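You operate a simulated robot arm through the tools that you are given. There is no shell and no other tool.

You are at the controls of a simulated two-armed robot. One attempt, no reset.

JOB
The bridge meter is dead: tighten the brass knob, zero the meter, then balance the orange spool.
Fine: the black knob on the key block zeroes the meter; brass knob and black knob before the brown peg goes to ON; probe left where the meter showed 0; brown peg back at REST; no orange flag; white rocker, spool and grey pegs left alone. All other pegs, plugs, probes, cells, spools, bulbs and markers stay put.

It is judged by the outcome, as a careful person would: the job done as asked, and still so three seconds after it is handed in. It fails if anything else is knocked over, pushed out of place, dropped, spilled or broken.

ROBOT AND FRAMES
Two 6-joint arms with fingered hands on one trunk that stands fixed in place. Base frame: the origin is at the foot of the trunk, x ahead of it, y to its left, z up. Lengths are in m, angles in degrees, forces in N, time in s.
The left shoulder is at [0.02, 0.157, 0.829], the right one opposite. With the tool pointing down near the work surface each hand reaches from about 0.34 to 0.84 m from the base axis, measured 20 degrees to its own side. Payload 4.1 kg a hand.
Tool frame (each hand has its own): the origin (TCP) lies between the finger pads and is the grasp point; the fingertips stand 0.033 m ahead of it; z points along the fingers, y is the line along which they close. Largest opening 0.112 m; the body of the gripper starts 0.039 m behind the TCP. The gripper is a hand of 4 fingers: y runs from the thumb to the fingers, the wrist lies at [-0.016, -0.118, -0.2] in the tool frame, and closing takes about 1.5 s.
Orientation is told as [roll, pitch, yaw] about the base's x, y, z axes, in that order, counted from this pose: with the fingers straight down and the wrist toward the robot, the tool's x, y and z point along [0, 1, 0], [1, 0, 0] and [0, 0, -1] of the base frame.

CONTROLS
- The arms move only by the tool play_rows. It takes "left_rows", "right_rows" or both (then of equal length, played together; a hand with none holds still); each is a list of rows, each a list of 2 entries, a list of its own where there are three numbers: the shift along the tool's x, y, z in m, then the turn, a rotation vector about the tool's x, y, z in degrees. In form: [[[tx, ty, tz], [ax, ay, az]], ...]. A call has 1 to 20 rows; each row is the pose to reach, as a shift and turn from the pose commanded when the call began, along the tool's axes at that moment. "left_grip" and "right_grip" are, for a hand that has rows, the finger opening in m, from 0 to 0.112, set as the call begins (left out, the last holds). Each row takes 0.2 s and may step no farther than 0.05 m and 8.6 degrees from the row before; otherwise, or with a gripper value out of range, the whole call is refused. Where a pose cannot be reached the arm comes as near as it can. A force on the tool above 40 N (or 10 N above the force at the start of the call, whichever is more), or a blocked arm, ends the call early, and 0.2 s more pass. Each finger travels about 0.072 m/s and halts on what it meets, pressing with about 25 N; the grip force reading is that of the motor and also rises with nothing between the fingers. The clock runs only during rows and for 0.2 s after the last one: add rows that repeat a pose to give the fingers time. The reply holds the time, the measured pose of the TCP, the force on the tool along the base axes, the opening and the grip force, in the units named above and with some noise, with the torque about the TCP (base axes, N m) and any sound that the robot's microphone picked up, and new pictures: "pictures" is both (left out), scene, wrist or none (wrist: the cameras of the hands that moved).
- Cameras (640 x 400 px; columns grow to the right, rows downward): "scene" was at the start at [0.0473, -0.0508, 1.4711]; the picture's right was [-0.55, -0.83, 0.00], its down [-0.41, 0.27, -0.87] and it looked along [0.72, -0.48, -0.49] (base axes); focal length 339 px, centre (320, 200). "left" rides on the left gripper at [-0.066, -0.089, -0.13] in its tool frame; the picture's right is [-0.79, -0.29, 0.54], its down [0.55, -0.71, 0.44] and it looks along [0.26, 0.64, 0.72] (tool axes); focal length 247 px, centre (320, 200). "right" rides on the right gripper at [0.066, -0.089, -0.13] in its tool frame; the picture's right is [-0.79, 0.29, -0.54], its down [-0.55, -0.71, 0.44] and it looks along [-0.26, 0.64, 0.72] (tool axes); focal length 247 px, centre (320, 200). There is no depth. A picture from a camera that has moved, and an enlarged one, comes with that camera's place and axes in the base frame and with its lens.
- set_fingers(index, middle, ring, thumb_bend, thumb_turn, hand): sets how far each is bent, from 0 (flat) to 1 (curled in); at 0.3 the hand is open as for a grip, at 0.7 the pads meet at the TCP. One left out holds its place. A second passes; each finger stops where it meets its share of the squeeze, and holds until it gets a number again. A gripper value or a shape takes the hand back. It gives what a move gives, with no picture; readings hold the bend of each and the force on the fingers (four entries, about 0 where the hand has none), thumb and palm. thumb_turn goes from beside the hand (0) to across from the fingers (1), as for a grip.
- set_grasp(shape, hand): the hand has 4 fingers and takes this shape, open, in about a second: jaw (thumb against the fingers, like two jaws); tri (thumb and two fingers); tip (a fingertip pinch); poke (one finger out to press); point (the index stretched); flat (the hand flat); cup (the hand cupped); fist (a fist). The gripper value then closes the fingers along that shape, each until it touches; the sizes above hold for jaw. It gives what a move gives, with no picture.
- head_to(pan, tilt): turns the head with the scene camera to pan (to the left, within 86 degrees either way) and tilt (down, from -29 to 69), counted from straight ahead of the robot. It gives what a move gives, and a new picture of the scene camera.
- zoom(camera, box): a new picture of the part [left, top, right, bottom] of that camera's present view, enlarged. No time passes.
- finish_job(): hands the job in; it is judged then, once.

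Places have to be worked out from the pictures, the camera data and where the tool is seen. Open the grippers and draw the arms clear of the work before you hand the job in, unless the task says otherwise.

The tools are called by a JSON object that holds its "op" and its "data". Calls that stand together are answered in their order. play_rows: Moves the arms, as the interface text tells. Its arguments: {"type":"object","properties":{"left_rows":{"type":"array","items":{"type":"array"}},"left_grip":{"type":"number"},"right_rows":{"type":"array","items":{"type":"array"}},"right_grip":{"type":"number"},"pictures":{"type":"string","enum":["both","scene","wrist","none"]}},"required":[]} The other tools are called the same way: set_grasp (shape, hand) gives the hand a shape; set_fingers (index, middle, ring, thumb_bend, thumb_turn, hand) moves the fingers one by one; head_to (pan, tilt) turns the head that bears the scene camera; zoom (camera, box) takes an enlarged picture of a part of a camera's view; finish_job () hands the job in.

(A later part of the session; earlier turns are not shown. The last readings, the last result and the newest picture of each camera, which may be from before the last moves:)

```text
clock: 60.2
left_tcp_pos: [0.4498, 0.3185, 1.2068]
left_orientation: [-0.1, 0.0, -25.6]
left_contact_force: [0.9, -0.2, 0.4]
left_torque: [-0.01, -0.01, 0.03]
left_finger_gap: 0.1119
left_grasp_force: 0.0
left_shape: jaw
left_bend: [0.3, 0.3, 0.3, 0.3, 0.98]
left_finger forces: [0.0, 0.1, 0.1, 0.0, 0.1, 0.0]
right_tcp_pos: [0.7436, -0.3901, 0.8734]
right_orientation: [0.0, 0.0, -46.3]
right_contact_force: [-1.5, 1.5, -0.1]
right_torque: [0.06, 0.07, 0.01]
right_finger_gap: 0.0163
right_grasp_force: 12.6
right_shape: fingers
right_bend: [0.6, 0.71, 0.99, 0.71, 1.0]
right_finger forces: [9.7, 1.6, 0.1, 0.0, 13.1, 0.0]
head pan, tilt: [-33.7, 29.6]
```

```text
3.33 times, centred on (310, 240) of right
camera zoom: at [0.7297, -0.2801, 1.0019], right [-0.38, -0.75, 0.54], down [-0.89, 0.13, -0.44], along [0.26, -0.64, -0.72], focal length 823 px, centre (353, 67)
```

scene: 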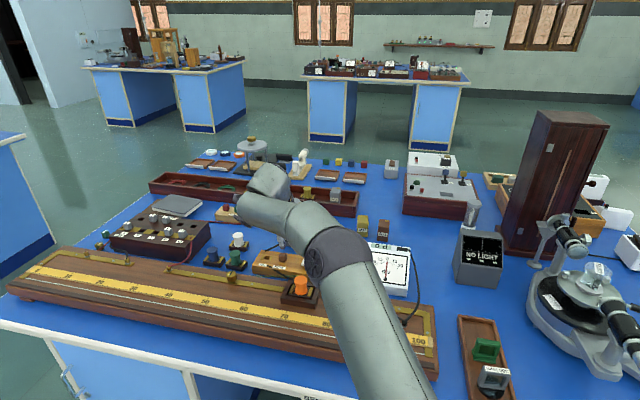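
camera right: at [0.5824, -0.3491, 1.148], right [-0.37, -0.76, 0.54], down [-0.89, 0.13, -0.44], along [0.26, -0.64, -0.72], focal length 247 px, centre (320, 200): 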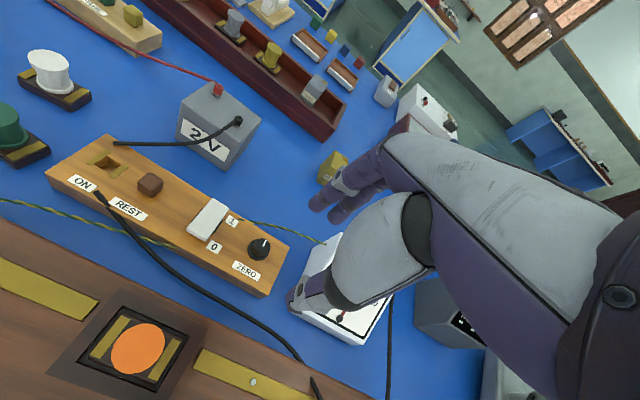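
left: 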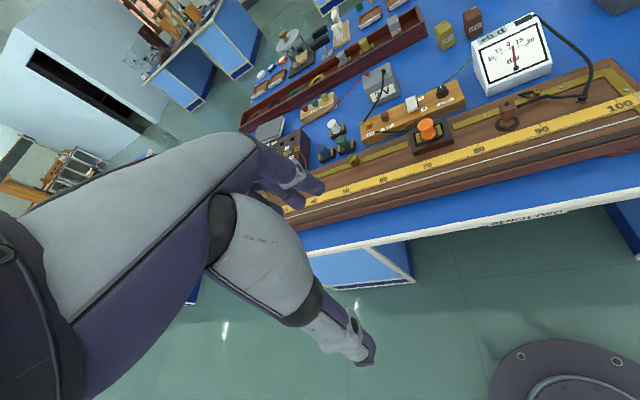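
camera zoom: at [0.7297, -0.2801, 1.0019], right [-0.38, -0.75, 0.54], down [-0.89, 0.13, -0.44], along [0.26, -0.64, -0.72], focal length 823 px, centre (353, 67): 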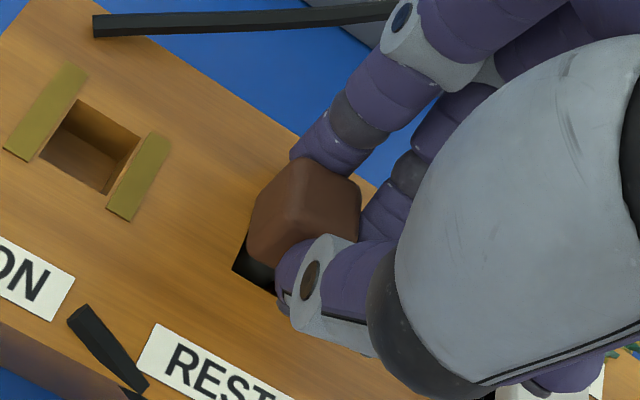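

Held with about 12 N. I lift slowly 5 cm and check the peg comes along.

{"op": "play_rows", "data": {"right_rows": [[[0, 0, -0.008], [0, 0, 0]], [[0, 0, -0.018], [0, 0, 0]], [[0, 0, -0.03], [0, 0, 0]], [[0, 0, -0.042], [0, 0, 0]], [[0, 0, -0.05], [0, 0, 0]]], "pictures": "none"}}

{"op": "zoom", "data": {"camera": "right", "box": [180, 160, 420, 340]}}

{"op": "zoom", "data": {"camera": "scene", "box": [220, 210, 380, 310]}}

```text
clock: 61.4
left_tcp_pos: [0.4509, 0.3197, 1.207]
left_orientation: [-0.1, 0.2, -25.5]
left_contact_force: [0.2, -0.3, 0.3]
left_torque: [0.0, 0.01, 0.0]
left_finger_gap: 0.1117
left_grasp_force: 0.1
left_shape: jaw
left_bend: [0.3, 0.3, 0.3, 0.3, 0.98]
left_finger forces: [0.0, 0.0, 0.0, 0.0, 0.0, 0.0]
right_tcp_pos: [0.7426, -0.3905, 0.9229]
right_orientation: [0.0, -0.1, -46.3]
right_contact_force: [0.2, 0.2, -0.5]
right_torque: [0.0, -0.02, -0.01]
right_finger_gap: 0.0162
right_grasp_force: 11.5
right_shape: fingers
right_bend: [0.6, 0.71, 0.99, 0.71, 1.0]
right_finger forces: [10.3, 1.2, 0.1, 0.0, 11.2, 0.0]
head pan, tilt: [-33.7, 29.6]
```

```text
2.22 times, centred on (300, 250) of right
camera zoom: at [0.7292, -0.2797, 1.0523], right [-0.38, -0.75, 0.54], down [-0.89, 0.13, -0.44], along [0.26, -0.64, -0.72], focal length 549 px, centre (364, 89)
```

zoom: 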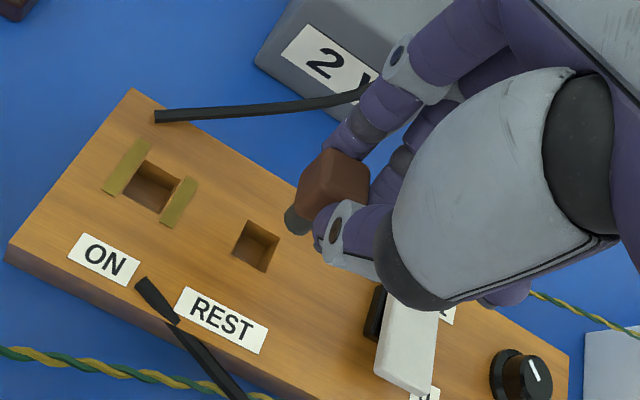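

```text
4.00 times, centred on (300, 260) of scene
camera zoom: at [0.0474, -0.0508, 1.4711], right [-0.55, -0.83, 0.0], down [-0.41, 0.27, -0.87], along [0.72, -0.48, -0.49], focal length 1355 px, centre (400, -40)
```

zoom: 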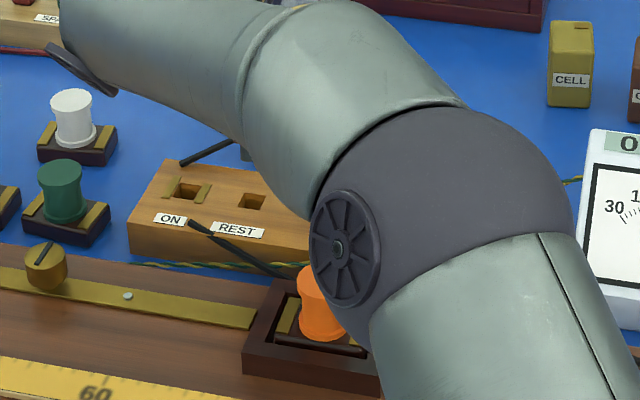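

The peg came out cleanly with a round-ended pin. I zoom in to check its tilt and the pin's position.

{"op": "zoom", "data": {"camera": "right", "box": [250, 205, 360, 285]}}

```text
5.00 times, centred on (305, 245) of right
camera zoom: at [0.7292, -0.2797, 1.0523], right [-0.38, -0.75, 0.54], down [-0.89, 0.13, -0.44], along [0.26, -0.64, -0.72], focal length 1235 px, centre (395, -25)
```

zoom: 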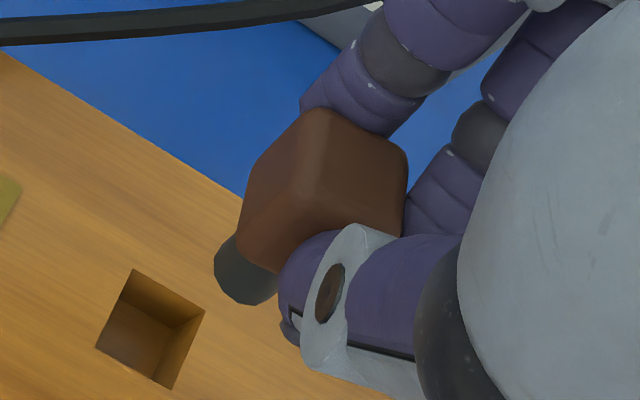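

The peg leans about 8° with its pin toward the thumb. I correct by tilting the hand -8° about tool x while moving over the ON hole at (0.781, -0.3505), keeping height.

{"op": "play_rows", "data": {"right_rows": [[[0.012, -0.003, 0], [-2, 0, 0]], [[0.025, -0.005, 0], [-4, 0, 0]], [[0.037, -0.008, 0], [-6, 0, 0]], [[0.0497, -0.0107, 0], [-8, 0, 0]], [[0.0497, -0.0107, 0], [-8, 0, 0]]], "pictures": "none"}}

{"op": "zoom", "data": {"camera": "right", "box": [220, 195, 380, 305]}}

{"op": "zoom", "data": {"camera": "scene", "box": [220, 220, 320, 290]}}

```text
clock: 62.6
left_tcp_pos: [0.4504, 0.32, 1.2071]
left_orientation: [-0.1, 0.1, -25.5]
left_contact_force: [-0.2, 0.8, 0.8]
left_torque: [0.05, -0.03, 0.0]
left_finger_gap: 0.1117
left_grasp_force: 0.0
left_shape: jaw
left_bend: [0.3, 0.3, 0.3, 0.3, 0.98]
left_finger forces: [0.0, 0.0, 0.1, 0.0, 0.1, 0.0]
right_tcp_pos: [0.7711, -0.348, 0.9225]
right_orientation: [0.0, -8.1, -46.5]
right_contact_force: [-0.4, 0.3, 0.2]
right_torque: [0.05, 0.0, -0.01]
right_finger_gap: 0.0163
right_grasp_force: 10.8
right_shape: fingers
right_bend: [0.6, 0.71, 0.99, 0.71, 1.0]
right_finger forces: [10.2, 1.3, 0.1, 0.1, 11.2, 0.0]
head pan, tilt: [-33.7, 29.6]
```

```text
3.64 times, centred on (300, 250) of right
camera zoom: at [0.7465, -0.2247, 1.0379], right [-0.43, -0.7, 0.57], down [-0.84, 0.09, -0.53], along [0.32, -0.71, -0.62], focal length 898 px, centre (393, 18)
```

zoom: 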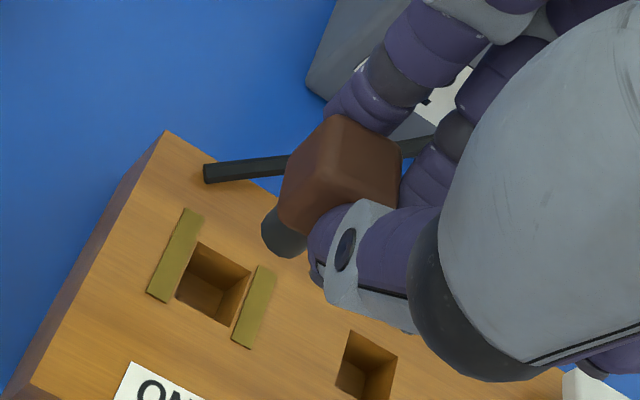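

```text
5.71 times, centred on (270, 255) of scene
camera zoom: at [0.0473, -0.0508, 1.4711], right [-0.55, -0.83, 0.0], down [-0.41, 0.27, -0.87], along [0.72, -0.48, -0.49], focal length 1936 px, centre (606, -114)
```

zoom: 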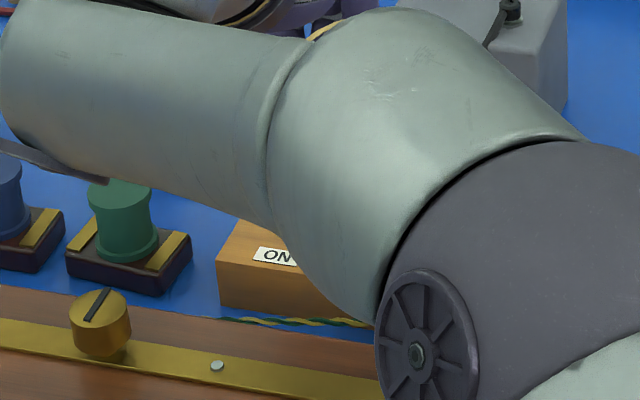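

Pin path projects right onto the hole's centre and the peg is now upright. I descend 3 cm vertically and check.

{"op": "play_rows", "data": {"right_rows": [[[0, -0.0014, 0.0099], [0, 0, 0]], [[0, -0.0028, 0.0198], [0, 0, 0]], [[0, -0.0042, 0.0297], [0, 0, 0]], [[0, -0.0047, 0.0337], [0, 0, 0]]], "pictures": "none"}}

{"op": "zoom", "data": {"camera": "right", "box": [220, 195, 380, 305]}}

```text
clock: 63.6
left_tcp_pos: [0.4508, 0.3199, 1.2067]
left_orientation: [-0.1, 0.1, -25.5]
left_contact_force: [-0.1, -0.5, 0.7]
left_torque: [0.01, 0.01, 0.0]
left_finger_gap: 0.1114
left_grasp_force: 0.0
left_shape: jaw
left_bend: [0.3, 0.3, 0.3, 0.3, 0.98]
left_finger forces: [0.0, 0.0, 0.0, 0.0, 0.0, 0.1]
right_tcp_pos: [0.7712, -0.3483, 0.8876]
right_orientation: [0.0, -8.1, -46.5]
right_contact_force: [-0.4, -0.4, -0.4]
right_torque: [-0.01, 0.0, 0.05]
right_finger_gap: 0.0163
right_grasp_force: 11.4
right_shape: fingers
right_bend: [0.6, 0.71, 0.99, 0.71, 1.0]
right_finger forces: [10.2, 1.3, 0.0, 0.0, 11.2, 0.0]
head pan, tilt: [-33.7, 29.6]
```

```text
3.64 times, centred on (300, 250) of right
camera zoom: at [0.7467, -0.2253, 1.0042], right [-0.43, -0.7, 0.57], down [-0.84, 0.09, -0.53], along [0.32, -0.71, -0.62], focal length 898 px, centre (393, 18)
```

zoom: 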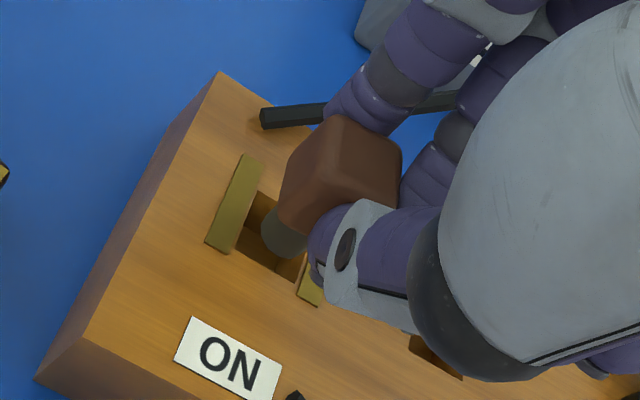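

The pin is entering the hole without touching. I go down the remaining 16 mm.

{"op": "play_rows", "data": {"right_rows": [[[0, -0.0008, 0.006], [0, 0, 0]], [[0, -0.0015, 0.011], [0, 0, 0]], [[0, -0.002, 0.0145], [0, 0, 0]]], "pictures": "none"}}

{"op": "zoom", "data": {"camera": "right", "box": [220, 195, 380, 305]}}

{"op": "zoom", "data": {"camera": "scene", "box": [340, 230, 430, 300]}}

```text
clock: 64.4
left_tcp_pos: [0.4508, 0.3185, 1.2073]
left_orientation: [-0.1, 0.1, -25.5]
left_contact_force: [0.4, 0.7, -0.7]
left_torque: [0.02, 0.01, -0.01]
left_finger_gap: 0.1116
left_grasp_force: 0.1
left_shape: jaw
left_bend: [0.3, 0.3, 0.3, 0.3, 0.98]
left_finger forces: [0.1, 0.0, 0.1, 0.1, 0.1, 0.0]
right_tcp_pos: [0.7706, -0.3476, 0.8738]
right_orientation: [-0.1, -8.0, -46.4]
right_contact_force: [0.0, 0.2, -0.3]
right_torque: [0.01, -0.02, 0.01]
right_finger_gap: 0.0164
right_grasp_force: 11.2
right_shape: fingers
right_bend: [0.6, 0.71, 0.99, 0.71, 1.0]
right_finger forces: [10.2, 1.3, 0.1, 0.0, 11.0, 0.0]
head pan, tilt: [-33.7, 29.6]
```

```text
3.64 times, centred on (300, 250) of right
camera zoom: at [0.7466, -0.2256, 0.9896], right [-0.43, -0.7, 0.57], down [-0.84, 0.08, -0.53], along [0.32, -0.71, -0.62], focal length 898 px, centre (393, 18)
```

zoom: 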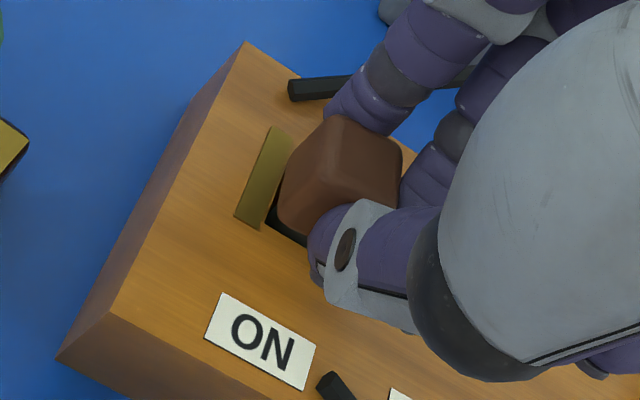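

```text
5.71 times, centred on (385, 265) of scene
camera zoom: at [0.0473, -0.0508, 1.4711], right [-0.55, -0.83, 0.0], down [-0.41, 0.27, -0.87], along [0.72, -0.48, -0.49], focal length 1936 px, centre (-51, -171)
```

zoom: 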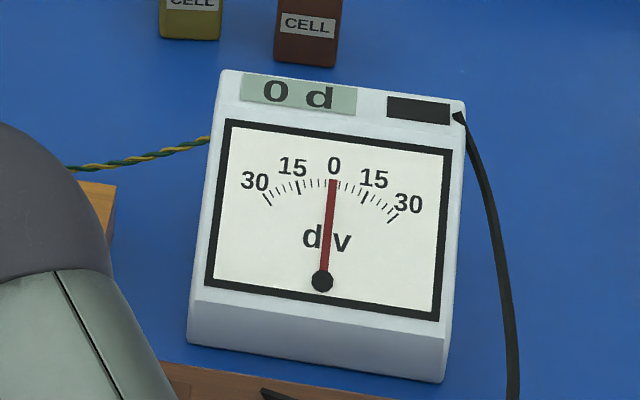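

Nearly seated, no force yet. I lower 3 mm more and feel for contact.

{"op": "play_rows", "data": {"right_rows": [[[0, -0.0003, 0.002], [0, 0, 0]], [[0, -0.0004, 0.003], [0, 0, 0]]], "pictures": "none"}}

{"op": "zoom", "data": {"camera": "right", "box": [220, 195, 380, 305]}}

```text
clock: 65.0
left_tcp_pos: [0.4502, 0.3203, 1.2075]
left_orientation: [-0.1, 0.1, -25.5]
left_contact_force: [0.4, -0.5, -0.8]
left_torque: [-0.01, 0.0, 0.01]
left_finger_gap: 0.1118
left_grasp_force: 0.1
left_shape: jaw
left_bend: [0.3, 0.3, 0.3, 0.3, 0.98]
left_finger forces: [0.0, 0.0, 0.0, 0.1, 0.0, 0.0]
right_tcp_pos: [0.7714, -0.3483, 0.8712]
right_orientation: [0.0, -8.0, -46.3]
right_contact_force: [0.3, 0.2, 0.3]
right_torque: [-0.01, -0.01, 0.01]
right_finger_gap: 0.0163
right_grasp_force: 11.8
right_shape: fingers
right_bend: [0.6, 0.71, 0.99, 0.71, 1.0]
right_finger forces: [10.3, 1.4, 0.0, 0.0, 11.0, 0.1]
head pan, tilt: [-33.7, 29.6]
```

```text
3.64 times, centred on (300, 250) of right
camera zoom: at [0.7468, -0.2256, 0.9865], right [-0.43, -0.7, 0.57], down [-0.84, 0.08, -0.53], along [0.32, -0.71, -0.62], focal length 898 px, centre (393, 18)
```

zoom: 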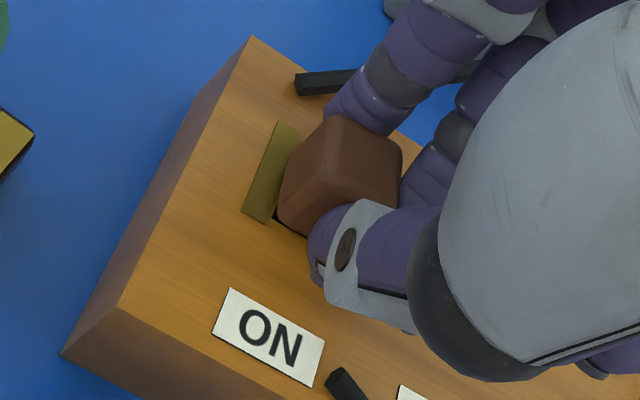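

Still free; I lower 2 mm more.

{"op": "play_rows", "data": {"right_rows": [[[0, -0.0001, 0.001], [0, 0, 0]], [[0, -0.0003, 0.0025], [0, 0, 0]]], "pictures": "none"}}

{"op": "zoom", "data": {"camera": "right", "box": [220, 195, 380, 305]}}

```text
clock: 65.6
left_tcp_pos: [0.4508, 0.3194, 1.2068]
left_orientation: [-0.2, 0.0, -25.5]
left_contact_force: [-0.7, 0.3, 0.0]
left_torque: [-0.02, 0.01, 0.02]
left_finger_gap: 0.1117
left_grasp_force: 0.0
left_shape: jaw
left_bend: [0.3, 0.3, 0.3, 0.3, 0.98]
left_finger forces: [0.1, 0.0, 0.1, 0.1, 0.0, 0.0]
right_tcp_pos: [0.7715, -0.348, 0.8692]
right_orientation: [0.1, -8.1, -46.4]
right_contact_force: [-1.0, 0.6, 3.8]
right_torque: [-0.04, -0.04, -0.01]
right_finger_gap: 0.0163
right_grasp_force: 11.7
right_shape: fingers
right_bend: [0.6, 0.71, 0.99, 0.71, 1.0]
right_finger forces: [9.8, 1.6, 0.0, 0.0, 12.0, 0.0]
head pan, tilt: [-33.7, 29.6]
```

```text
3.64 times, centred on (300, 250) of right
camera zoom: at [0.7468, -0.2257, 0.9849], right [-0.43, -0.7, 0.57], down [-0.84, 0.09, -0.53], along [0.32, -0.71, -0.62], focal length 898 px, centre (393, 18)
```

zoom: 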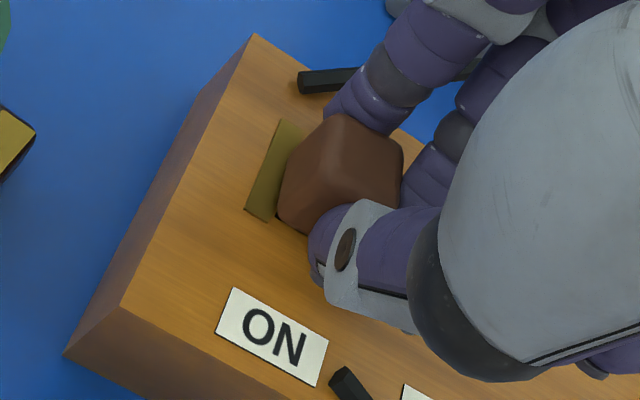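

Light contact (4 N up): the peg is seated. I release and rise straight up.

{"op": "set_fingers", "data": {"hand": "right", "index": 0.45, "middle": 0.42, "thumb_bend": 0.54}}

{"op": "play_rows", "data": {"right_rows": [[[0, 0.0028, -0.02], [0, 0, 0]], [[0, 0.007, -0.05], [0, 0, 0]], [[0, 0.0112, -0.08], [0, 0, 0]]], "pictures": "none"}}

{"op": "zoom", "data": {"camera": "right", "box": [130, 130, 450, 350]}}

{"op": "zoom", "data": {"camera": "scene", "box": [340, 230, 430, 300]}}

```text
clock: 66.6
left_tcp_pos: [0.4504, 0.3198, 1.2074]
left_orientation: [-0.1, 0.0, -25.5]
left_contact_force: [-0.3, -0.5, 0.0]
left_torque: [-0.01, 0.0, 0.0]
left_finger_gap: 0.112
left_grasp_force: 0.1
left_shape: jaw
left_bend: [0.3, 0.3, 0.3, 0.3, 0.98]
left_finger forces: [0.1, 0.0, 0.0, 0.1, 0.1, 0.1]
right_tcp_pos: [0.7717, -0.349, 0.8699]
right_orientation: [0.1, -8.0, -46.6]
right_contact_force: [1.9, -0.5, 12.7]
right_torque: [0.21, 0.16, -0.01]
right_finger_gap: 0.0526
right_grasp_force: 5.9
right_shape: fingers
right_bend: [0.45, 0.42, 0.99, 0.58, 1.0]
right_finger forces: [0.1, 0.0, 0.0, 0.0, 13.1, 0.0]
head pan, tilt: [-33.7, 29.6]
```

```text
clock: 67.4
left_tcp_pos: [0.4514, 0.3199, 1.2076]
left_orientation: [-0.1, 0.0, -25.5]
left_contact_force: [0.3, -0.4, -0.1]
left_torque: [-0.02, 0.05, -0.02]
left_finger_gap: 0.1117
left_grasp_force: 0.0
left_shape: jaw
left_bend: [0.3, 0.3, 0.3, 0.3, 0.98]
left_finger forces: [0.0, 0.0, 0.0, 0.1, 0.0, 0.1]
right_tcp_pos: [0.772, -0.3485, 0.9496]
right_orientation: [0.0, -7.9, -46.4]
right_contact_force: [0.4, -0.2, 0.1]
right_torque: [0.05, 0.03, 0.0]
right_finger_gap: 0.0585
right_grasp_force: 0.1
right_shape: fingers
right_bend: [0.45, 0.42, 0.99, 0.54, 1.0]
right_finger forces: [0.1, 0.0, 0.0, 0.0, 0.0, 0.0]
head pan, tilt: [-33.7, 29.6]
```

```text
1.82 times, centred on (290, 240) of right
camera zoom: at [0.7471, -0.2259, 1.0648], right [-0.43, -0.7, 0.57], down [-0.84, 0.08, -0.53], along [0.32, -0.71, -0.63], focal length 449 px, centre (374, 127)
```

zoom: 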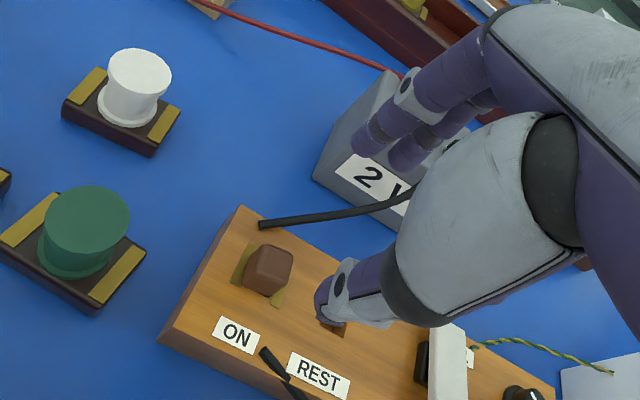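

```text
5.71 times, centred on (385, 265) of scene
camera zoom: at [0.0474, -0.0509, 1.4711], right [-0.55, -0.83, 0.0], down [-0.41, 0.27, -0.87], along [0.72, -0.48, -0.49], focal length 1936 px, centre (-51, -171)
```

zoom: 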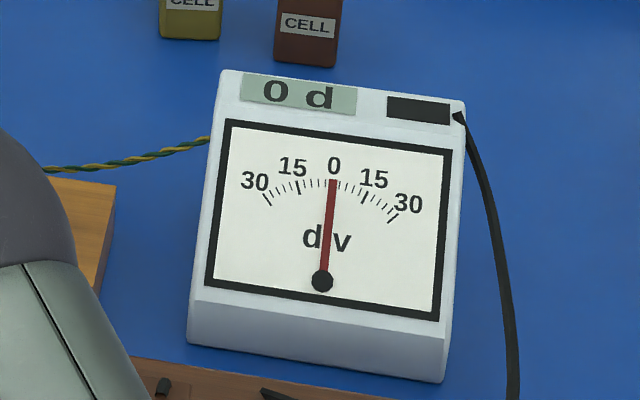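

The brown peg stands in ON; no flag, meter 0. Next the probe, head top at about (0.4615, -0.428, 0.896): I move over it, undoing the 8° tilt on the way.

{"op": "play_rows", "data": {"right_rows": [[[-0.036, -0.0186, -0.012], [1, 0, 0]], [[-0.072, -0.037, -0.026], [2, 0, 0]], [[-0.108, -0.0557, -0.04], [3, 0, 0]], [[-0.144, -0.074, -0.052], [4, 0, 0]], [[-0.18, -0.093, -0.06], [5, 0, 0]], [[-0.216, -0.111, -0.064], [6, 0, 0]], [[-0.252, -0.13, -0.066], [7, 0, 0]], [[-0.2878, -0.1485, -0.0663], [8, 0, 0]]], "pictures": "scene"}}

{"op": "zoom", "data": {"camera": "right", "box": [130, 130, 450, 350]}}

{"op": "zoom", "data": {"camera": "scene", "box": [300, 230, 460, 340]}}

```text
clock: 69.2
left_tcp_pos: [0.4511, 0.3203, 1.2064]
left_orientation: [0.0, 0.0, -25.4]
left_contact_force: [0.6, 0.2, 0.1]
left_torque: [-0.06, 0.02, -0.04]
left_finger_gap: 0.1114
left_grasp_force: 0.0
left_shape: jaw
left_bend: [0.3, 0.3, 0.3, 0.3, 0.98]
left_finger forces: [0.0, 0.0, 0.0, 0.0, 0.0, 0.0]
right_tcp_pos: [0.4554, -0.4341, 0.9957]
right_orientation: [-0.1, -0.1, -46.5]
right_contact_force: [0.4, 0.7, -0.7]
right_torque: [-0.03, 0.03, 0.0]
right_finger_gap: 0.0583
right_grasp_force: 0.1
right_shape: fingers
right_bend: [0.45, 0.42, 0.99, 0.54, 1.0]
right_finger forces: [0.1, 0.1, 0.0, 0.0, 0.0, 0.1]
head pan, tilt: [-33.7, 29.6]
```

scene: 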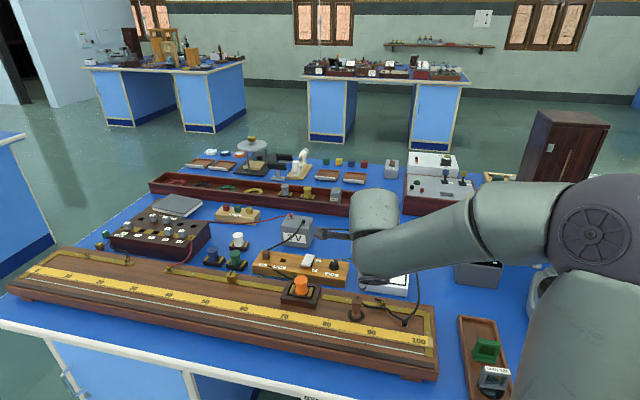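

```text
1.82 times, centred on (290, 240) of right
camera zoom: at [0.4428, -0.3234, 1.1235], right [-0.38, -0.75, 0.54], down [-0.89, 0.13, -0.44], along [0.26, -0.64, -0.72], focal length 449 px, centre (374, 127)
```

zoom: 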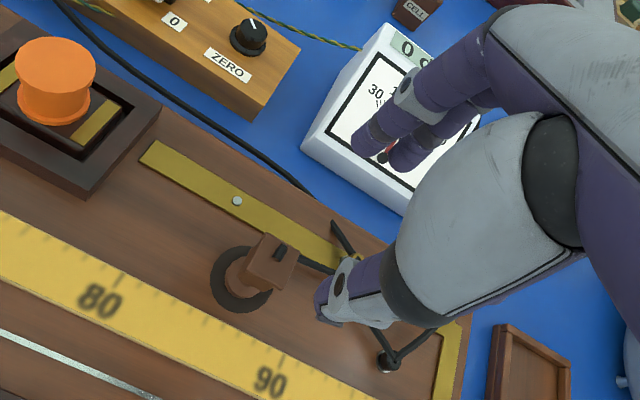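

```text
3.64 times, centred on (380, 285) of scene
camera zoom: at [0.0478, -0.0507, 1.4711], right [-0.55, -0.83, 0.0], down [-0.41, 0.27, -0.87], along [0.72, -0.48, -0.49], focal length 1232 px, centre (102, -109)
```

zoom: 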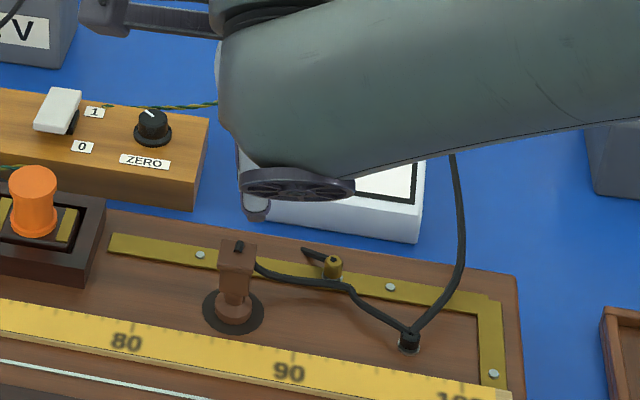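

Probe axis is about (0.460, -0.425), head top z≈0.902. I go down to TCP z≈0.93 with a small trim and check again.

{"op": "play_rows", "data": {"right_rows": [[[0.0015, -0.003, 0.025], [0, 0, 0]], [[0.0015, -0.003, 0.05], [0, 0, 0]], [[0.0015, -0.003, 0.065], [0, 0, 0]]], "pictures": "none"}}

{"op": "zoom", "data": {"camera": "right", "box": [180, 160, 420, 340]}}

{"op": "zoom", "data": {"camera": "scene", "box": [300, 230, 460, 340]}}

```text
clock: 70.0
left_tcp_pos: [0.4513, 0.3194, 1.2073]
left_orientation: [-0.1, 0.1, -25.5]
left_contact_force: [-0.7, 0.9, 0.3]
left_torque: [-0.02, 0.03, -0.01]
left_finger_gap: 0.1117
left_grasp_force: 0.2
left_shape: jaw
left_bend: [0.3, 0.3, 0.3, 0.3, 0.98]
left_finger forces: [0.0, 0.1, 0.0, 0.0, 0.0, 0.0]
right_tcp_pos: [0.4531, -0.4293, 0.929]
right_orientation: [0.0, 0.0, -46.4]
right_contact_force: [-1.0, -0.6, 0.8]
right_torque: [0.01, -0.03, 0.01]
right_finger_gap: 0.0585
right_grasp_force: 0.1
right_shape: fingers
right_bend: [0.45, 0.42, 0.99, 0.54, 1.0]
right_finger forces: [0.1, 0.0, 0.0, 0.1, 0.0, 0.0]
head pan, tilt: [-33.7, 29.6]
```

```text
2.22 times, centred on (300, 250) of right
camera zoom: at [0.4407, -0.3195, 1.0583], right [-0.38, -0.75, 0.54], down [-0.89, 0.13, -0.44], along [0.26, -0.64, -0.72], focal length 549 px, centre (364, 89)
```

zoom: 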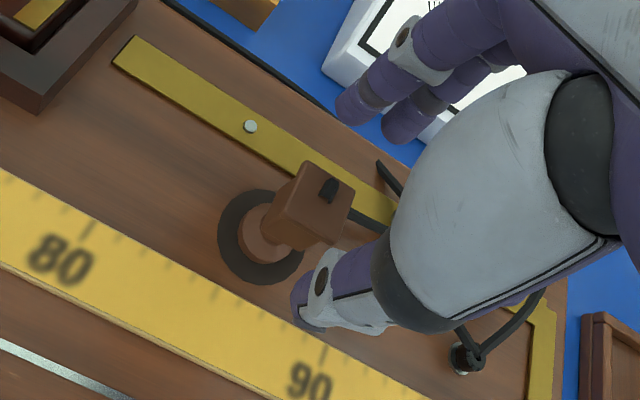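

```text
3.64 times, centred on (380, 285) of scene
camera zoom: at [0.0472, -0.0507, 1.4711], right [-0.55, -0.83, 0.0], down [-0.41, 0.27, -0.87], along [0.72, -0.48, -0.49], focal length 1232 px, centre (102, -109)
```

zoom: 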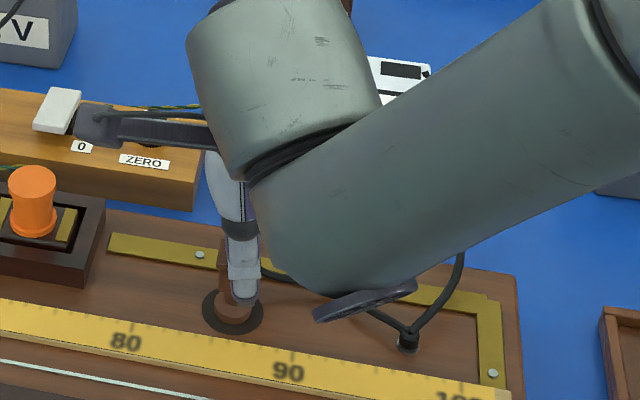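

The probe head is centred at tool (0.009, 0). I lower to TCP z≈0.906 and close gently.

{"op": "play_rows", "data": {"right_rows": [[[0, 0, 0.012], [0, 0, 0]], [[0, 0, 0.022], [0, 0, 0]]], "pictures": "none"}}

{"op": "set_fingers", "data": {"hand": "right", "index": 0.6, "middle": 0.56, "thumb_bend": 0.7}}

{"op": "zoom", "data": {"camera": "right", "box": [230, 180, 390, 300]}}

```text
clock: 70.6
left_tcp_pos: [0.4521, 0.3198, 1.2079]
left_orientation: [-0.2, 0.2, -25.5]
left_contact_force: [-0.1, 0.5, 0.5]
left_torque: [0.02, -0.02, 0.01]
left_finger_gap: 0.1114
left_grasp_force: 0.1
left_shape: jaw
left_bend: [0.3, 0.3, 0.3, 0.3, 0.98]
left_finger forces: [0.0, 0.0, 0.0, 0.1, 0.1, 0.1]
right_tcp_pos: [0.4536, -0.4299, 0.9084]
right_orientation: [0.1, 0.1, -46.5]
right_contact_force: [0.5, 0.1, -1.0]
right_torque: [-0.01, -0.02, 0.02]
right_finger_gap: 0.0582
right_grasp_force: 0.1
right_shape: fingers
right_bend: [0.45, 0.42, 0.99, 0.54, 1.0]
right_finger forces: [0.0, 0.0, 0.0, 0.0, 0.0, 0.1]
head pan, tilt: [-33.7, 29.6]
```

```text
clock: 71.6
left_tcp_pos: [0.4501, 0.3207, 1.2075]
left_orientation: [0.0, 0.0, -25.5]
left_contact_force: [-0.6, -0.6, -1.4]
left_torque: [0.02, 0.0, 0.02]
left_finger_gap: 0.1116
left_grasp_force: 0.1
left_shape: jaw
left_bend: [0.3, 0.3, 0.3, 0.3, 0.98]
left_finger forces: [0.0, 0.0, 0.0, 0.1, 0.0, 0.0]
right_tcp_pos: [0.4541, -0.4291, 0.9067]
right_orientation: [0.0, 0.0, -46.4]
right_contact_force: [1.0, -0.7, 0.7]
right_torque: [-0.02, -0.02, -0.02]
right_finger_gap: 0.0189
right_grasp_force: 0.7
right_shape: fingers
right_bend: [0.59, 0.56, 0.99, 0.69, 1.0]
right_finger forces: [0.8, 0.0, 0.0, 0.0, 0.7, 0.0]
head pan, tilt: [-33.7, 29.6]
```

```text
3.33 times, centred on (310, 240) of right
camera zoom: at [0.4409, -0.3198, 1.0363], right [-0.38, -0.75, 0.54], down [-0.89, 0.13, -0.44], along [0.26, -0.64, -0.72], focal length 823 px, centre (353, 67)
```

zoom: 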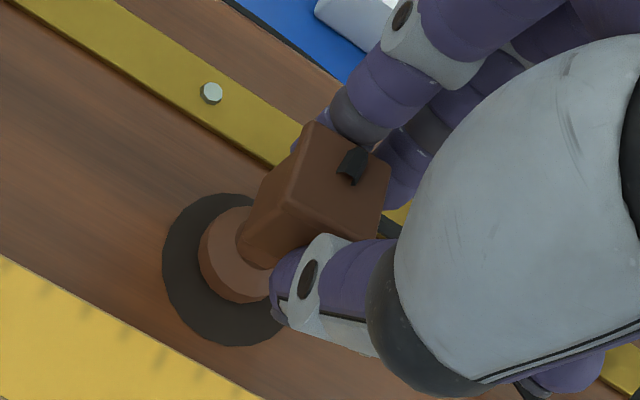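

Both pads just touch and the probe is still upright. I tighten the grip.

{"op": "set_fingers", "data": {"hand": "right", "index": 0.68, "middle": 0.7, "thumb_bend": 0.77}}

{"op": "zoom", "data": {"camera": "right", "box": [230, 180, 390, 300]}}

```text
clock: 72.6
left_tcp_pos: [0.4501, 0.3191, 1.2072]
left_orientation: [-0.1, 0.2, -25.6]
left_contact_force: [0.7, 0.6, -0.3]
left_torque: [-0.01, -0.03, 0.04]
left_finger_gap: 0.1114
left_grasp_force: 0.1
left_shape: jaw
left_bend: [0.3, 0.3, 0.3, 0.3, 0.98]
left_finger forces: [0.0, 0.0, 0.0, 0.0, 0.0, 0.0]
right_tcp_pos: [0.4545, -0.4297, 0.9076]
right_orientation: [0.0, 0.0, -46.4]
right_contact_force: [0.3, -1.2, -0.2]
right_torque: [-0.01, 0.0, -0.02]
right_finger_gap: 0.0158
right_grasp_force: 8.8
right_shape: fingers
right_bend: [0.59, 0.7, 0.99, 0.72, 1.0]
right_finger forces: [8.9, 0.0, 0.0, 0.0, 8.7, 0.0]
head pan, tilt: [-33.7, 29.6]
```

```text
3.33 times, centred on (310, 240) of right
camera zoom: at [0.4409, -0.3198, 1.0363], right [-0.38, -0.75, 0.54], down [-0.89, 0.13, -0.44], along [0.26, -0.64, -0.72], focal length 823 px, centre (353, 67)
```

zoom: 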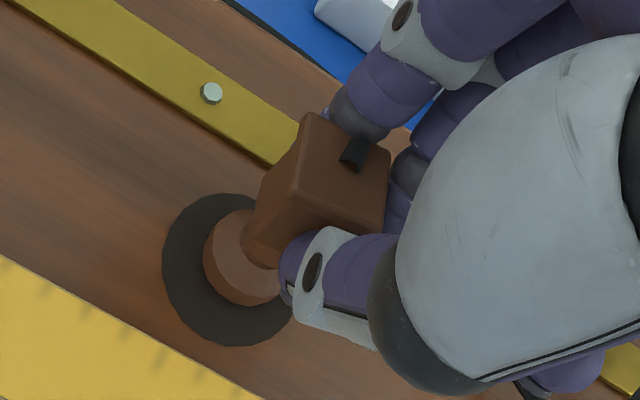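

Gripped at about 9 N each side. I lift the probe 4 cm straight up.

{"op": "play_rows", "data": {"right_rows": [[[0, 0, -0.008], [0, 0, 0]], [[0, 0, -0.02], [0, 0, 0]], [[0, 0, -0.032], [0, 0, 0]], [[0, 0, -0.045], [0, 0, 0]], [[0, 0, -0.045], [0, 0, 0]]], "pictures": "none"}}

{"op": "zoom", "data": {"camera": "right", "box": [210, 180, 370, 300]}}

{"op": "zoom", "data": {"camera": "scene", "box": [300, 230, 460, 340]}}

```text
clock: 73.8
left_tcp_pos: [0.4504, 0.3195, 1.2069]
left_orientation: [-0.1, 0.1, -25.5]
left_contact_force: [0.8, -0.1, -0.4]
left_torque: [-0.03, 0.01, 0.02]
left_finger_gap: 0.1116
left_grasp_force: 0.1
left_shape: jaw
left_bend: [0.3, 0.3, 0.3, 0.3, 0.98]
left_finger forces: [0.0, 0.1, 0.0, 0.0, 0.0, 0.0]
right_tcp_pos: [0.4542, -0.4302, 0.9517]
right_orientation: [-0.1, 0.1, -46.4]
right_contact_force: [-0.4, 0.1, -0.9]
right_torque: [0.01, 0.03, 0.01]
right_finger_gap: 0.0162
right_grasp_force: 9.0
right_shape: fingers
right_bend: [0.59, 0.7, 0.99, 0.72, 1.0]
right_finger forces: [8.9, 0.1, 0.0, 0.1, 8.7, 0.1]
head pan, tilt: [-33.7, 29.6]
```

```text
3.33 times, centred on (290, 240) of right
camera zoom: at [0.4411, -0.3199, 1.0814], right [-0.38, -0.75, 0.54], down [-0.89, 0.13, -0.44], along [0.26, -0.64, -0.72], focal length 823 px, centre (420, 67)
```

zoom: 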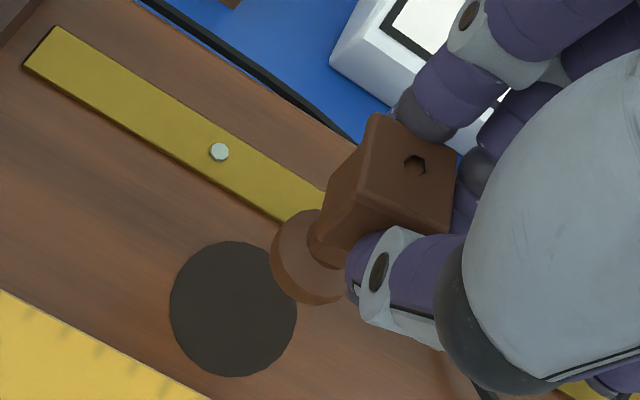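

```text
3.64 times, centred on (380, 285) of scene
camera zoom: at [0.0473, -0.0508, 1.4711], right [-0.55, -0.83, 0.0], down [-0.41, 0.27, -0.87], along [0.72, -0.48, -0.49], focal length 1232 px, centre (102, -109)
```

zoom: 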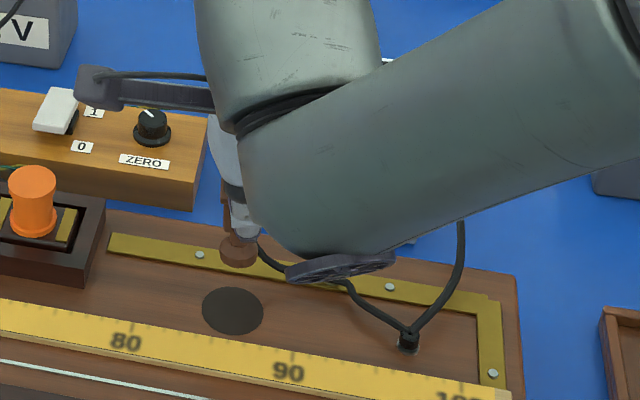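

The probe is up, leaning about 8° toward the thumb. From the labels the scale maps accurately (board z≈0.85) and the wire lies about 3.1 cm in front of the labels; wire(50) ≈ (0.673, -0.126). I carry the probe high over there, correcting the lean.

{"op": "play_rows", "data": {"right_rows": [[[0.02, -0.03, -0.023], [-2.5, 0, 0]], [[0.05, -0.06, -0.023], [-5, 0, 0]], [[0.092, -0.0742, -0.023], [-7, 0, 0]], [[0.137, -0.0742, -0.023], [-8.5, 0, 0]], [[0.182, -0.0742, -0.023], [-8.5, 0, 0]], [[0.227, -0.0742, -0.023], [-8.5, 0, 0]], [[0.272, -0.0742, -0.023], [-8.5, 0, 0]], [[0.317, -0.0742, -0.023], [-8.5, 0, 0]], [[0.3584, -0.0742, -0.023], [-8.5, 0, 0]]], "pictures": "scene"}}

{"op": "zoom", "data": {"camera": "right", "box": [160, 170, 400, 340]}}

{"op": "zoom", "data": {"camera": "scene", "box": [160, 240, 420, 360]}}

```text
clock: 75.8
left_tcp_pos: [0.4502, 0.3193, 1.2071]
left_orientation: [0.1, 0.1, -25.5]
left_contact_force: [-0.1, -2.0, 0.5]
left_torque: [0.03, -0.04, 0.03]
left_finger_gap: 0.1116
left_grasp_force: 0.1
left_shape: jaw
left_bend: [0.3, 0.3, 0.3, 0.3, 0.98]
left_finger forces: [0.0, 0.0, 0.1, 0.0, 0.0, 0.1]
right_tcp_pos: [0.6621, -0.1291, 0.9756]
right_orientation: [0.0, -8.5, -46.5]
right_contact_force: [0.5, -0.3, -0.1]
right_torque: [0.02, 0.07, 0.04]
right_finger_gap: 0.0155
right_grasp_force: 8.5
right_shape: fingers
right_bend: [0.59, 0.7, 0.99, 0.72, 1.0]
right_finger forces: [8.3, 0.1, 0.0, 0.0, 8.4, 0.0]
head pan, tilt: [-33.7, 29.6]
```

scene: 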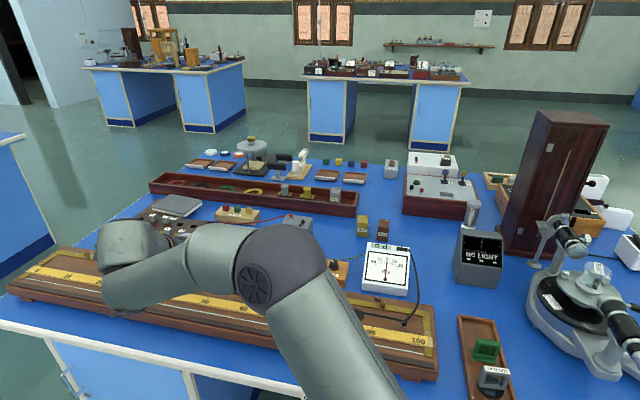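

```text
2.35 times, centred on (280, 255) of right
camera zoom: at [0.6368, -0.0067, 1.0901], right [-0.43, -0.69, 0.57], down [-0.84, 0.08, -0.54], along [0.32, -0.72, -0.62], focal length 581 px, centre (414, 71)
```

zoom: 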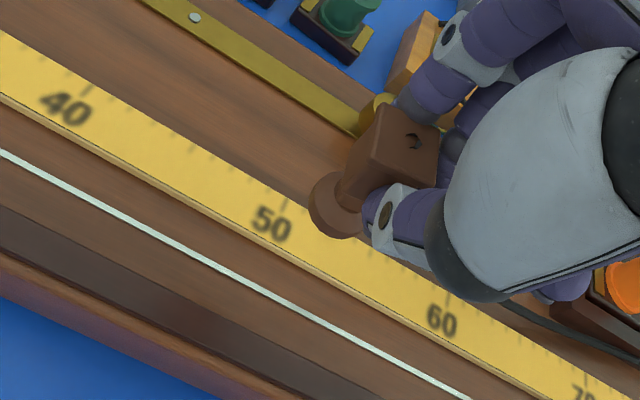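

```text
2.46 times, centred on (290, 300) of scene
camera zoom: at [0.0469, -0.0512, 1.4711], right [-0.55, -0.83, 0.0], down [-0.41, 0.27, -0.87], along [0.72, -0.48, -0.49], focal length 834 px, centre (394, -46)
```

zoom: 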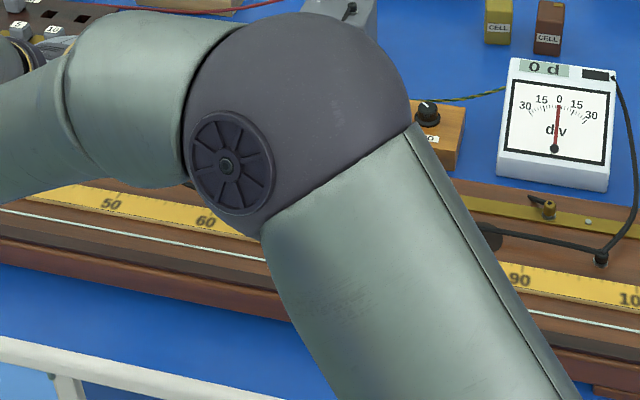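

The foot is right over the wire at 50, needing about 2 mm toward the front and 3° more uprighting. I come down 6 cm, staying about 1.5 cm above the wire.

{"op": "play_rows", "data": {"right_rows": [[[0, -0.0046, 0.02], [-1.5, 0, 0]], [[0, -0.0091, 0.04], [-3, 0, 0]], [[0, -0.0134, 0.0587], [-3, 0, 0]], [[0, -0.0134, 0.0587], [-3, 0, 0]]], "pictures": "none"}}

{"op": "zoom", "data": {"camera": "right", "box": [180, 180, 380, 330]}}

{"op": "zoom", "data": {"camera": "scene", "box": [340, 230, 430, 300]}}

```text
clock: 76.8
left_tcp_pos: [0.4515, 0.3194, 1.2065]
left_orientation: [-0.1, 0.0, -25.4]
left_contact_force: [0.2, -0.1, -0.7]
left_torque: [-0.02, 0.01, 0.0]
left_finger_gap: 0.1115
left_grasp_force: 0.1
left_shape: jaw
left_bend: [0.3, 0.3, 0.3, 0.3, 0.98]
left_finger forces: [0.0, 0.0, 0.0, 0.1, 0.1, 0.0]
right_tcp_pos: [0.6585, -0.1264, 0.9152]
right_orientation: [0.1, -11.5, -46.4]
right_contact_force: [1.0, 0.1, -0.9]
right_torque: [0.03, -0.02, 0.03]
right_finger_gap: 0.0154
right_grasp_force: 7.9
right_shape: fingers
right_bend: [0.59, 0.7, 0.99, 0.72, 1.0]
right_finger forces: [8.4, 0.0, 0.0, 0.0, 8.4, 0.0]
head pan, tilt: [-33.7, 29.6]
```

```text
2.67 times, centred on (280, 255) of right
camera zoom: at [0.6295, 0.0007, 1.0234], right [-0.45, -0.67, 0.58], down [-0.82, 0.06, -0.57], along [0.35, -0.74, -0.58], focal length 659 px, centre (427, 53)
```

zoom: 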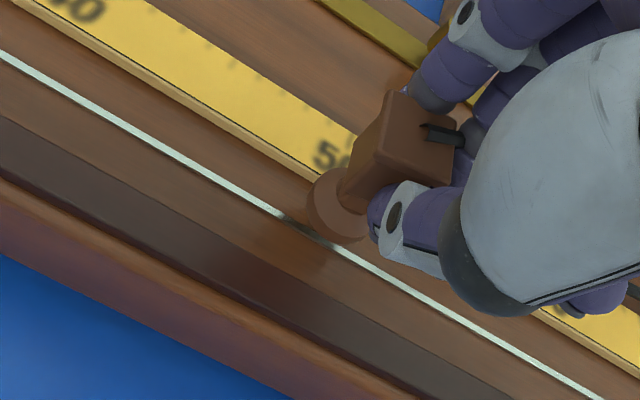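

```text
5.71 times, centred on (385, 265) of scene
camera zoom: at [0.0473, -0.0508, 1.4711], right [-0.55, -0.83, 0.0], down [-0.41, 0.27, -0.87], along [0.72, -0.48, -0.49], focal length 1936 px, centre (-51, -171)
```

zoom: 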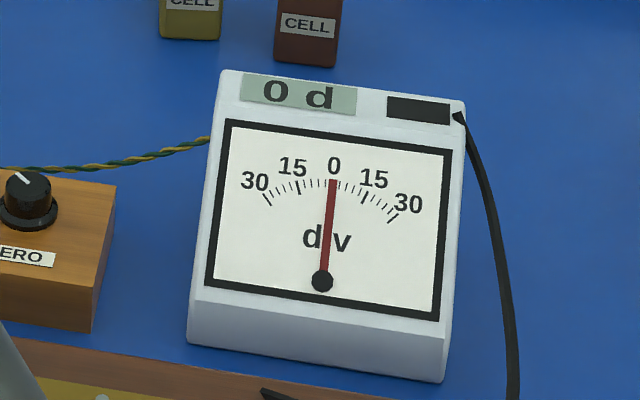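

Foot hovers about 1.5 cm above the wire, aligned within 1–2 mm; meter still 0 with no flag. I lower 11 mm.

{"op": "play_rows", "data": {"right_rows": [[[0, -0.0022, 0.006], [0, 0, 0]], [[0, -0.0032, 0.0106], [0, 0, 0]]], "pictures": "none"}}

{"op": "zoom", "data": {"camera": "scene", "box": [340, 230, 430, 300]}}

{"op": "zoom", "data": {"camera": "right", "box": [180, 180, 380, 330]}}

```text
clock: 77.4
left_tcp_pos: [0.4513, 0.3187, 1.2075]
left_orientation: [-0.1, 0.1, -25.6]
left_contact_force: [-0.9, 0.7, -0.1]
left_torque: [-0.01, 0.02, 0.03]
left_finger_gap: 0.1118
left_grasp_force: 0.1
left_shape: jaw
left_bend: [0.3, 0.3, 0.3, 0.3, 0.98]
left_finger forces: [0.1, 0.1, 0.0, 0.0, 0.0, 0.1]
right_tcp_pos: [0.6578, -0.1254, 0.9047]
right_orientation: [-0.1, -11.6, -46.4]
right_contact_force: [0.2, 0.2, -0.1]
right_torque: [-0.01, -0.02, 0.03]
right_finger_gap: 0.0155
right_grasp_force: 8.4
right_shape: fingers
right_bend: [0.59, 0.7, 0.99, 0.72, 1.0]
right_finger forces: [8.7, 0.1, 0.0, 0.1, 8.6, 0.0]
head pan, tilt: [-33.7, 29.6]
```

```text
5.71 times, centred on (385, 265) of scene
camera zoom: at [0.0473, -0.0508, 1.4711], right [-0.55, -0.83, 0.0], down [-0.41, 0.27, -0.87], along [0.72, -0.48, -0.49], focal length 1936 px, centre (-51, -171)
```

zoom: 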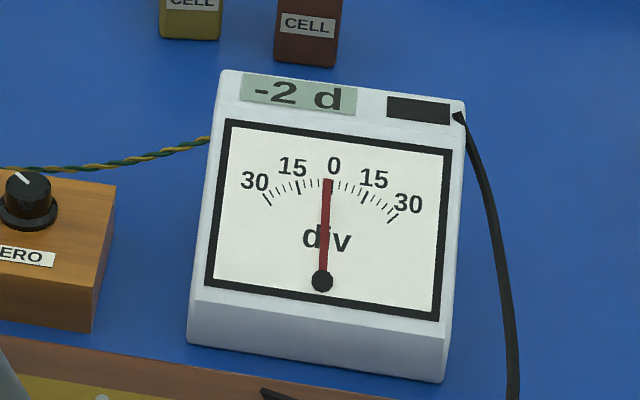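

```text
2.67 times, centred on (280, 255) of right
camera zoom: at [0.6292, 0.0018, 1.0129], right [-0.46, -0.67, 0.58], down [-0.82, 0.06, -0.57], along [0.35, -0.74, -0.58], focal length 659 px, centre (427, 53)
```

zoom: 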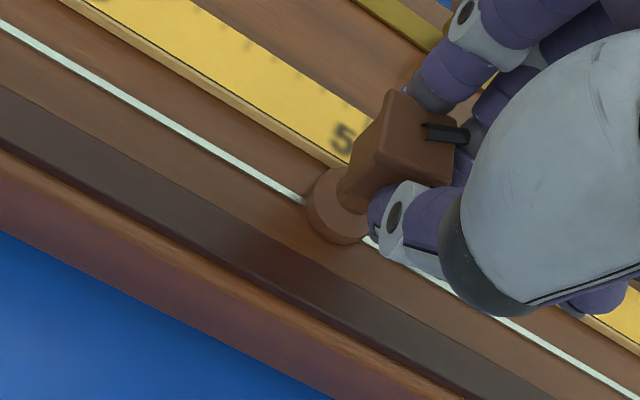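

The meter already responds: -2 d. I hold 0.2 s to see whether it's settling.

{"op": "play_rows", "data": {"right_rows": [[[0, 0, 0], [0, 0, 0]]], "pictures": "none"}}

{"op": "zoom", "data": {"camera": "scene", "box": [340, 230, 430, 300]}}

```text
clock: 77.8
left_tcp_pos: [0.4504, 0.319, 1.2065]
left_orientation: [-0.1, 0.1, -25.5]
left_contact_force: [-0.4, -0.1, 0.7]
left_torque: [0.03, 0.0, 0.01]
left_finger_gap: 0.1118
left_grasp_force: 0.0
left_shape: jaw
left_bend: [0.3, 0.3, 0.3, 0.3, 0.98]
left_finger forces: [0.0, 0.0, 0.0, 0.0, 0.0, 0.0]
right_tcp_pos: [0.6591, -0.1249, 0.9038]
right_orientation: [0.0, -11.5, -46.5]
right_contact_force: [0.0, 0.1, 0.5]
right_torque: [0.0, -0.01, -0.01]
right_finger_gap: 0.0157
right_grasp_force: 9.2
right_shape: fingers
right_bend: [0.59, 0.7, 0.99, 0.72, 1.0]
right_finger forces: [8.8, 0.0, 0.0, 0.0, 8.7, 0.0]
head pan, tilt: [-33.7, 29.6]
```

```text
5.71 times, centred on (385, 265) of scene
camera zoom: at [0.0473, -0.0508, 1.4711], right [-0.55, -0.83, 0.0], down [-0.41, 0.27, -0.87], along [0.72, -0.48, -0.49], focal length 1936 px, centre (-51, -171)
```

zoom: 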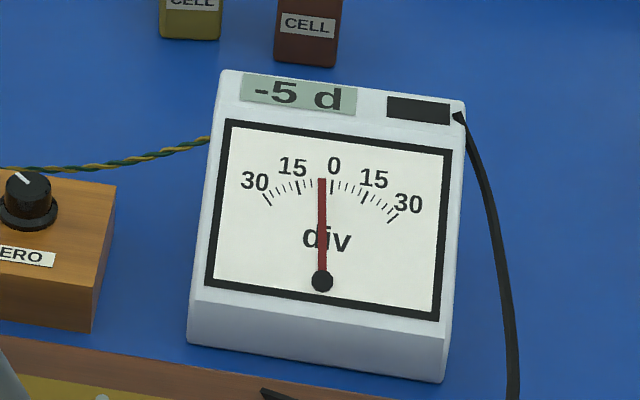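

It's still drifting down (-5 d), no flag. One more short hold.

{"op": "play_rows", "data": {"right_rows": [[[0, 0, 0], [0, 0, 0]], [[0, 0, 0], [0, 0, 0]]], "pictures": "none"}}

{"op": "zoom", "data": {"camera": "scene", "box": [340, 230, 430, 300]}}

```text
clock: 78.4
left_tcp_pos: [0.4496, 0.3199, 1.207]
left_orientation: [-0.1, 0.1, -25.5]
left_contact_force: [0.5, -0.7, 0.3]
left_torque: [0.0, 0.03, 0.02]
left_finger_gap: 0.1117
left_grasp_force: 0.0
left_shape: jaw
left_bend: [0.3, 0.3, 0.3, 0.3, 0.98]
left_finger forces: [0.0, 0.0, 0.0, 0.1, 0.0, 0.1]
right_tcp_pos: [0.6594, -0.1258, 0.9041]
right_orientation: [0.0, -11.5, -46.5]
right_contact_force: [-0.2, -1.2, 0.6]
right_torque: [0.0, 0.0, -0.01]
right_finger_gap: 0.0155
right_grasp_force: 8.5
right_shape: fingers
right_bend: [0.59, 0.7, 0.99, 0.72, 1.0]
right_finger forces: [8.8, 0.0, 0.0, 0.0, 8.6, 0.0]
head pan, tilt: [-33.7, 29.6]
```

```text
5.71 times, centred on (385, 265) of scene
camera zoom: at [0.0473, -0.0508, 1.4711], right [-0.55, -0.83, 0.0], down [-0.41, 0.27, -0.87], along [0.72, -0.48, -0.49], focal length 1936 px, centre (-51, -171)
```

zoom: 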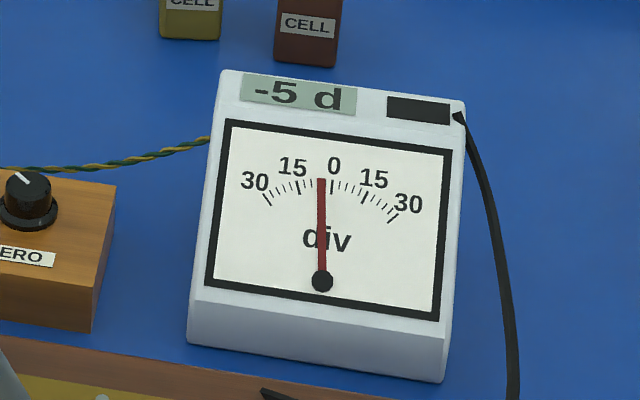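

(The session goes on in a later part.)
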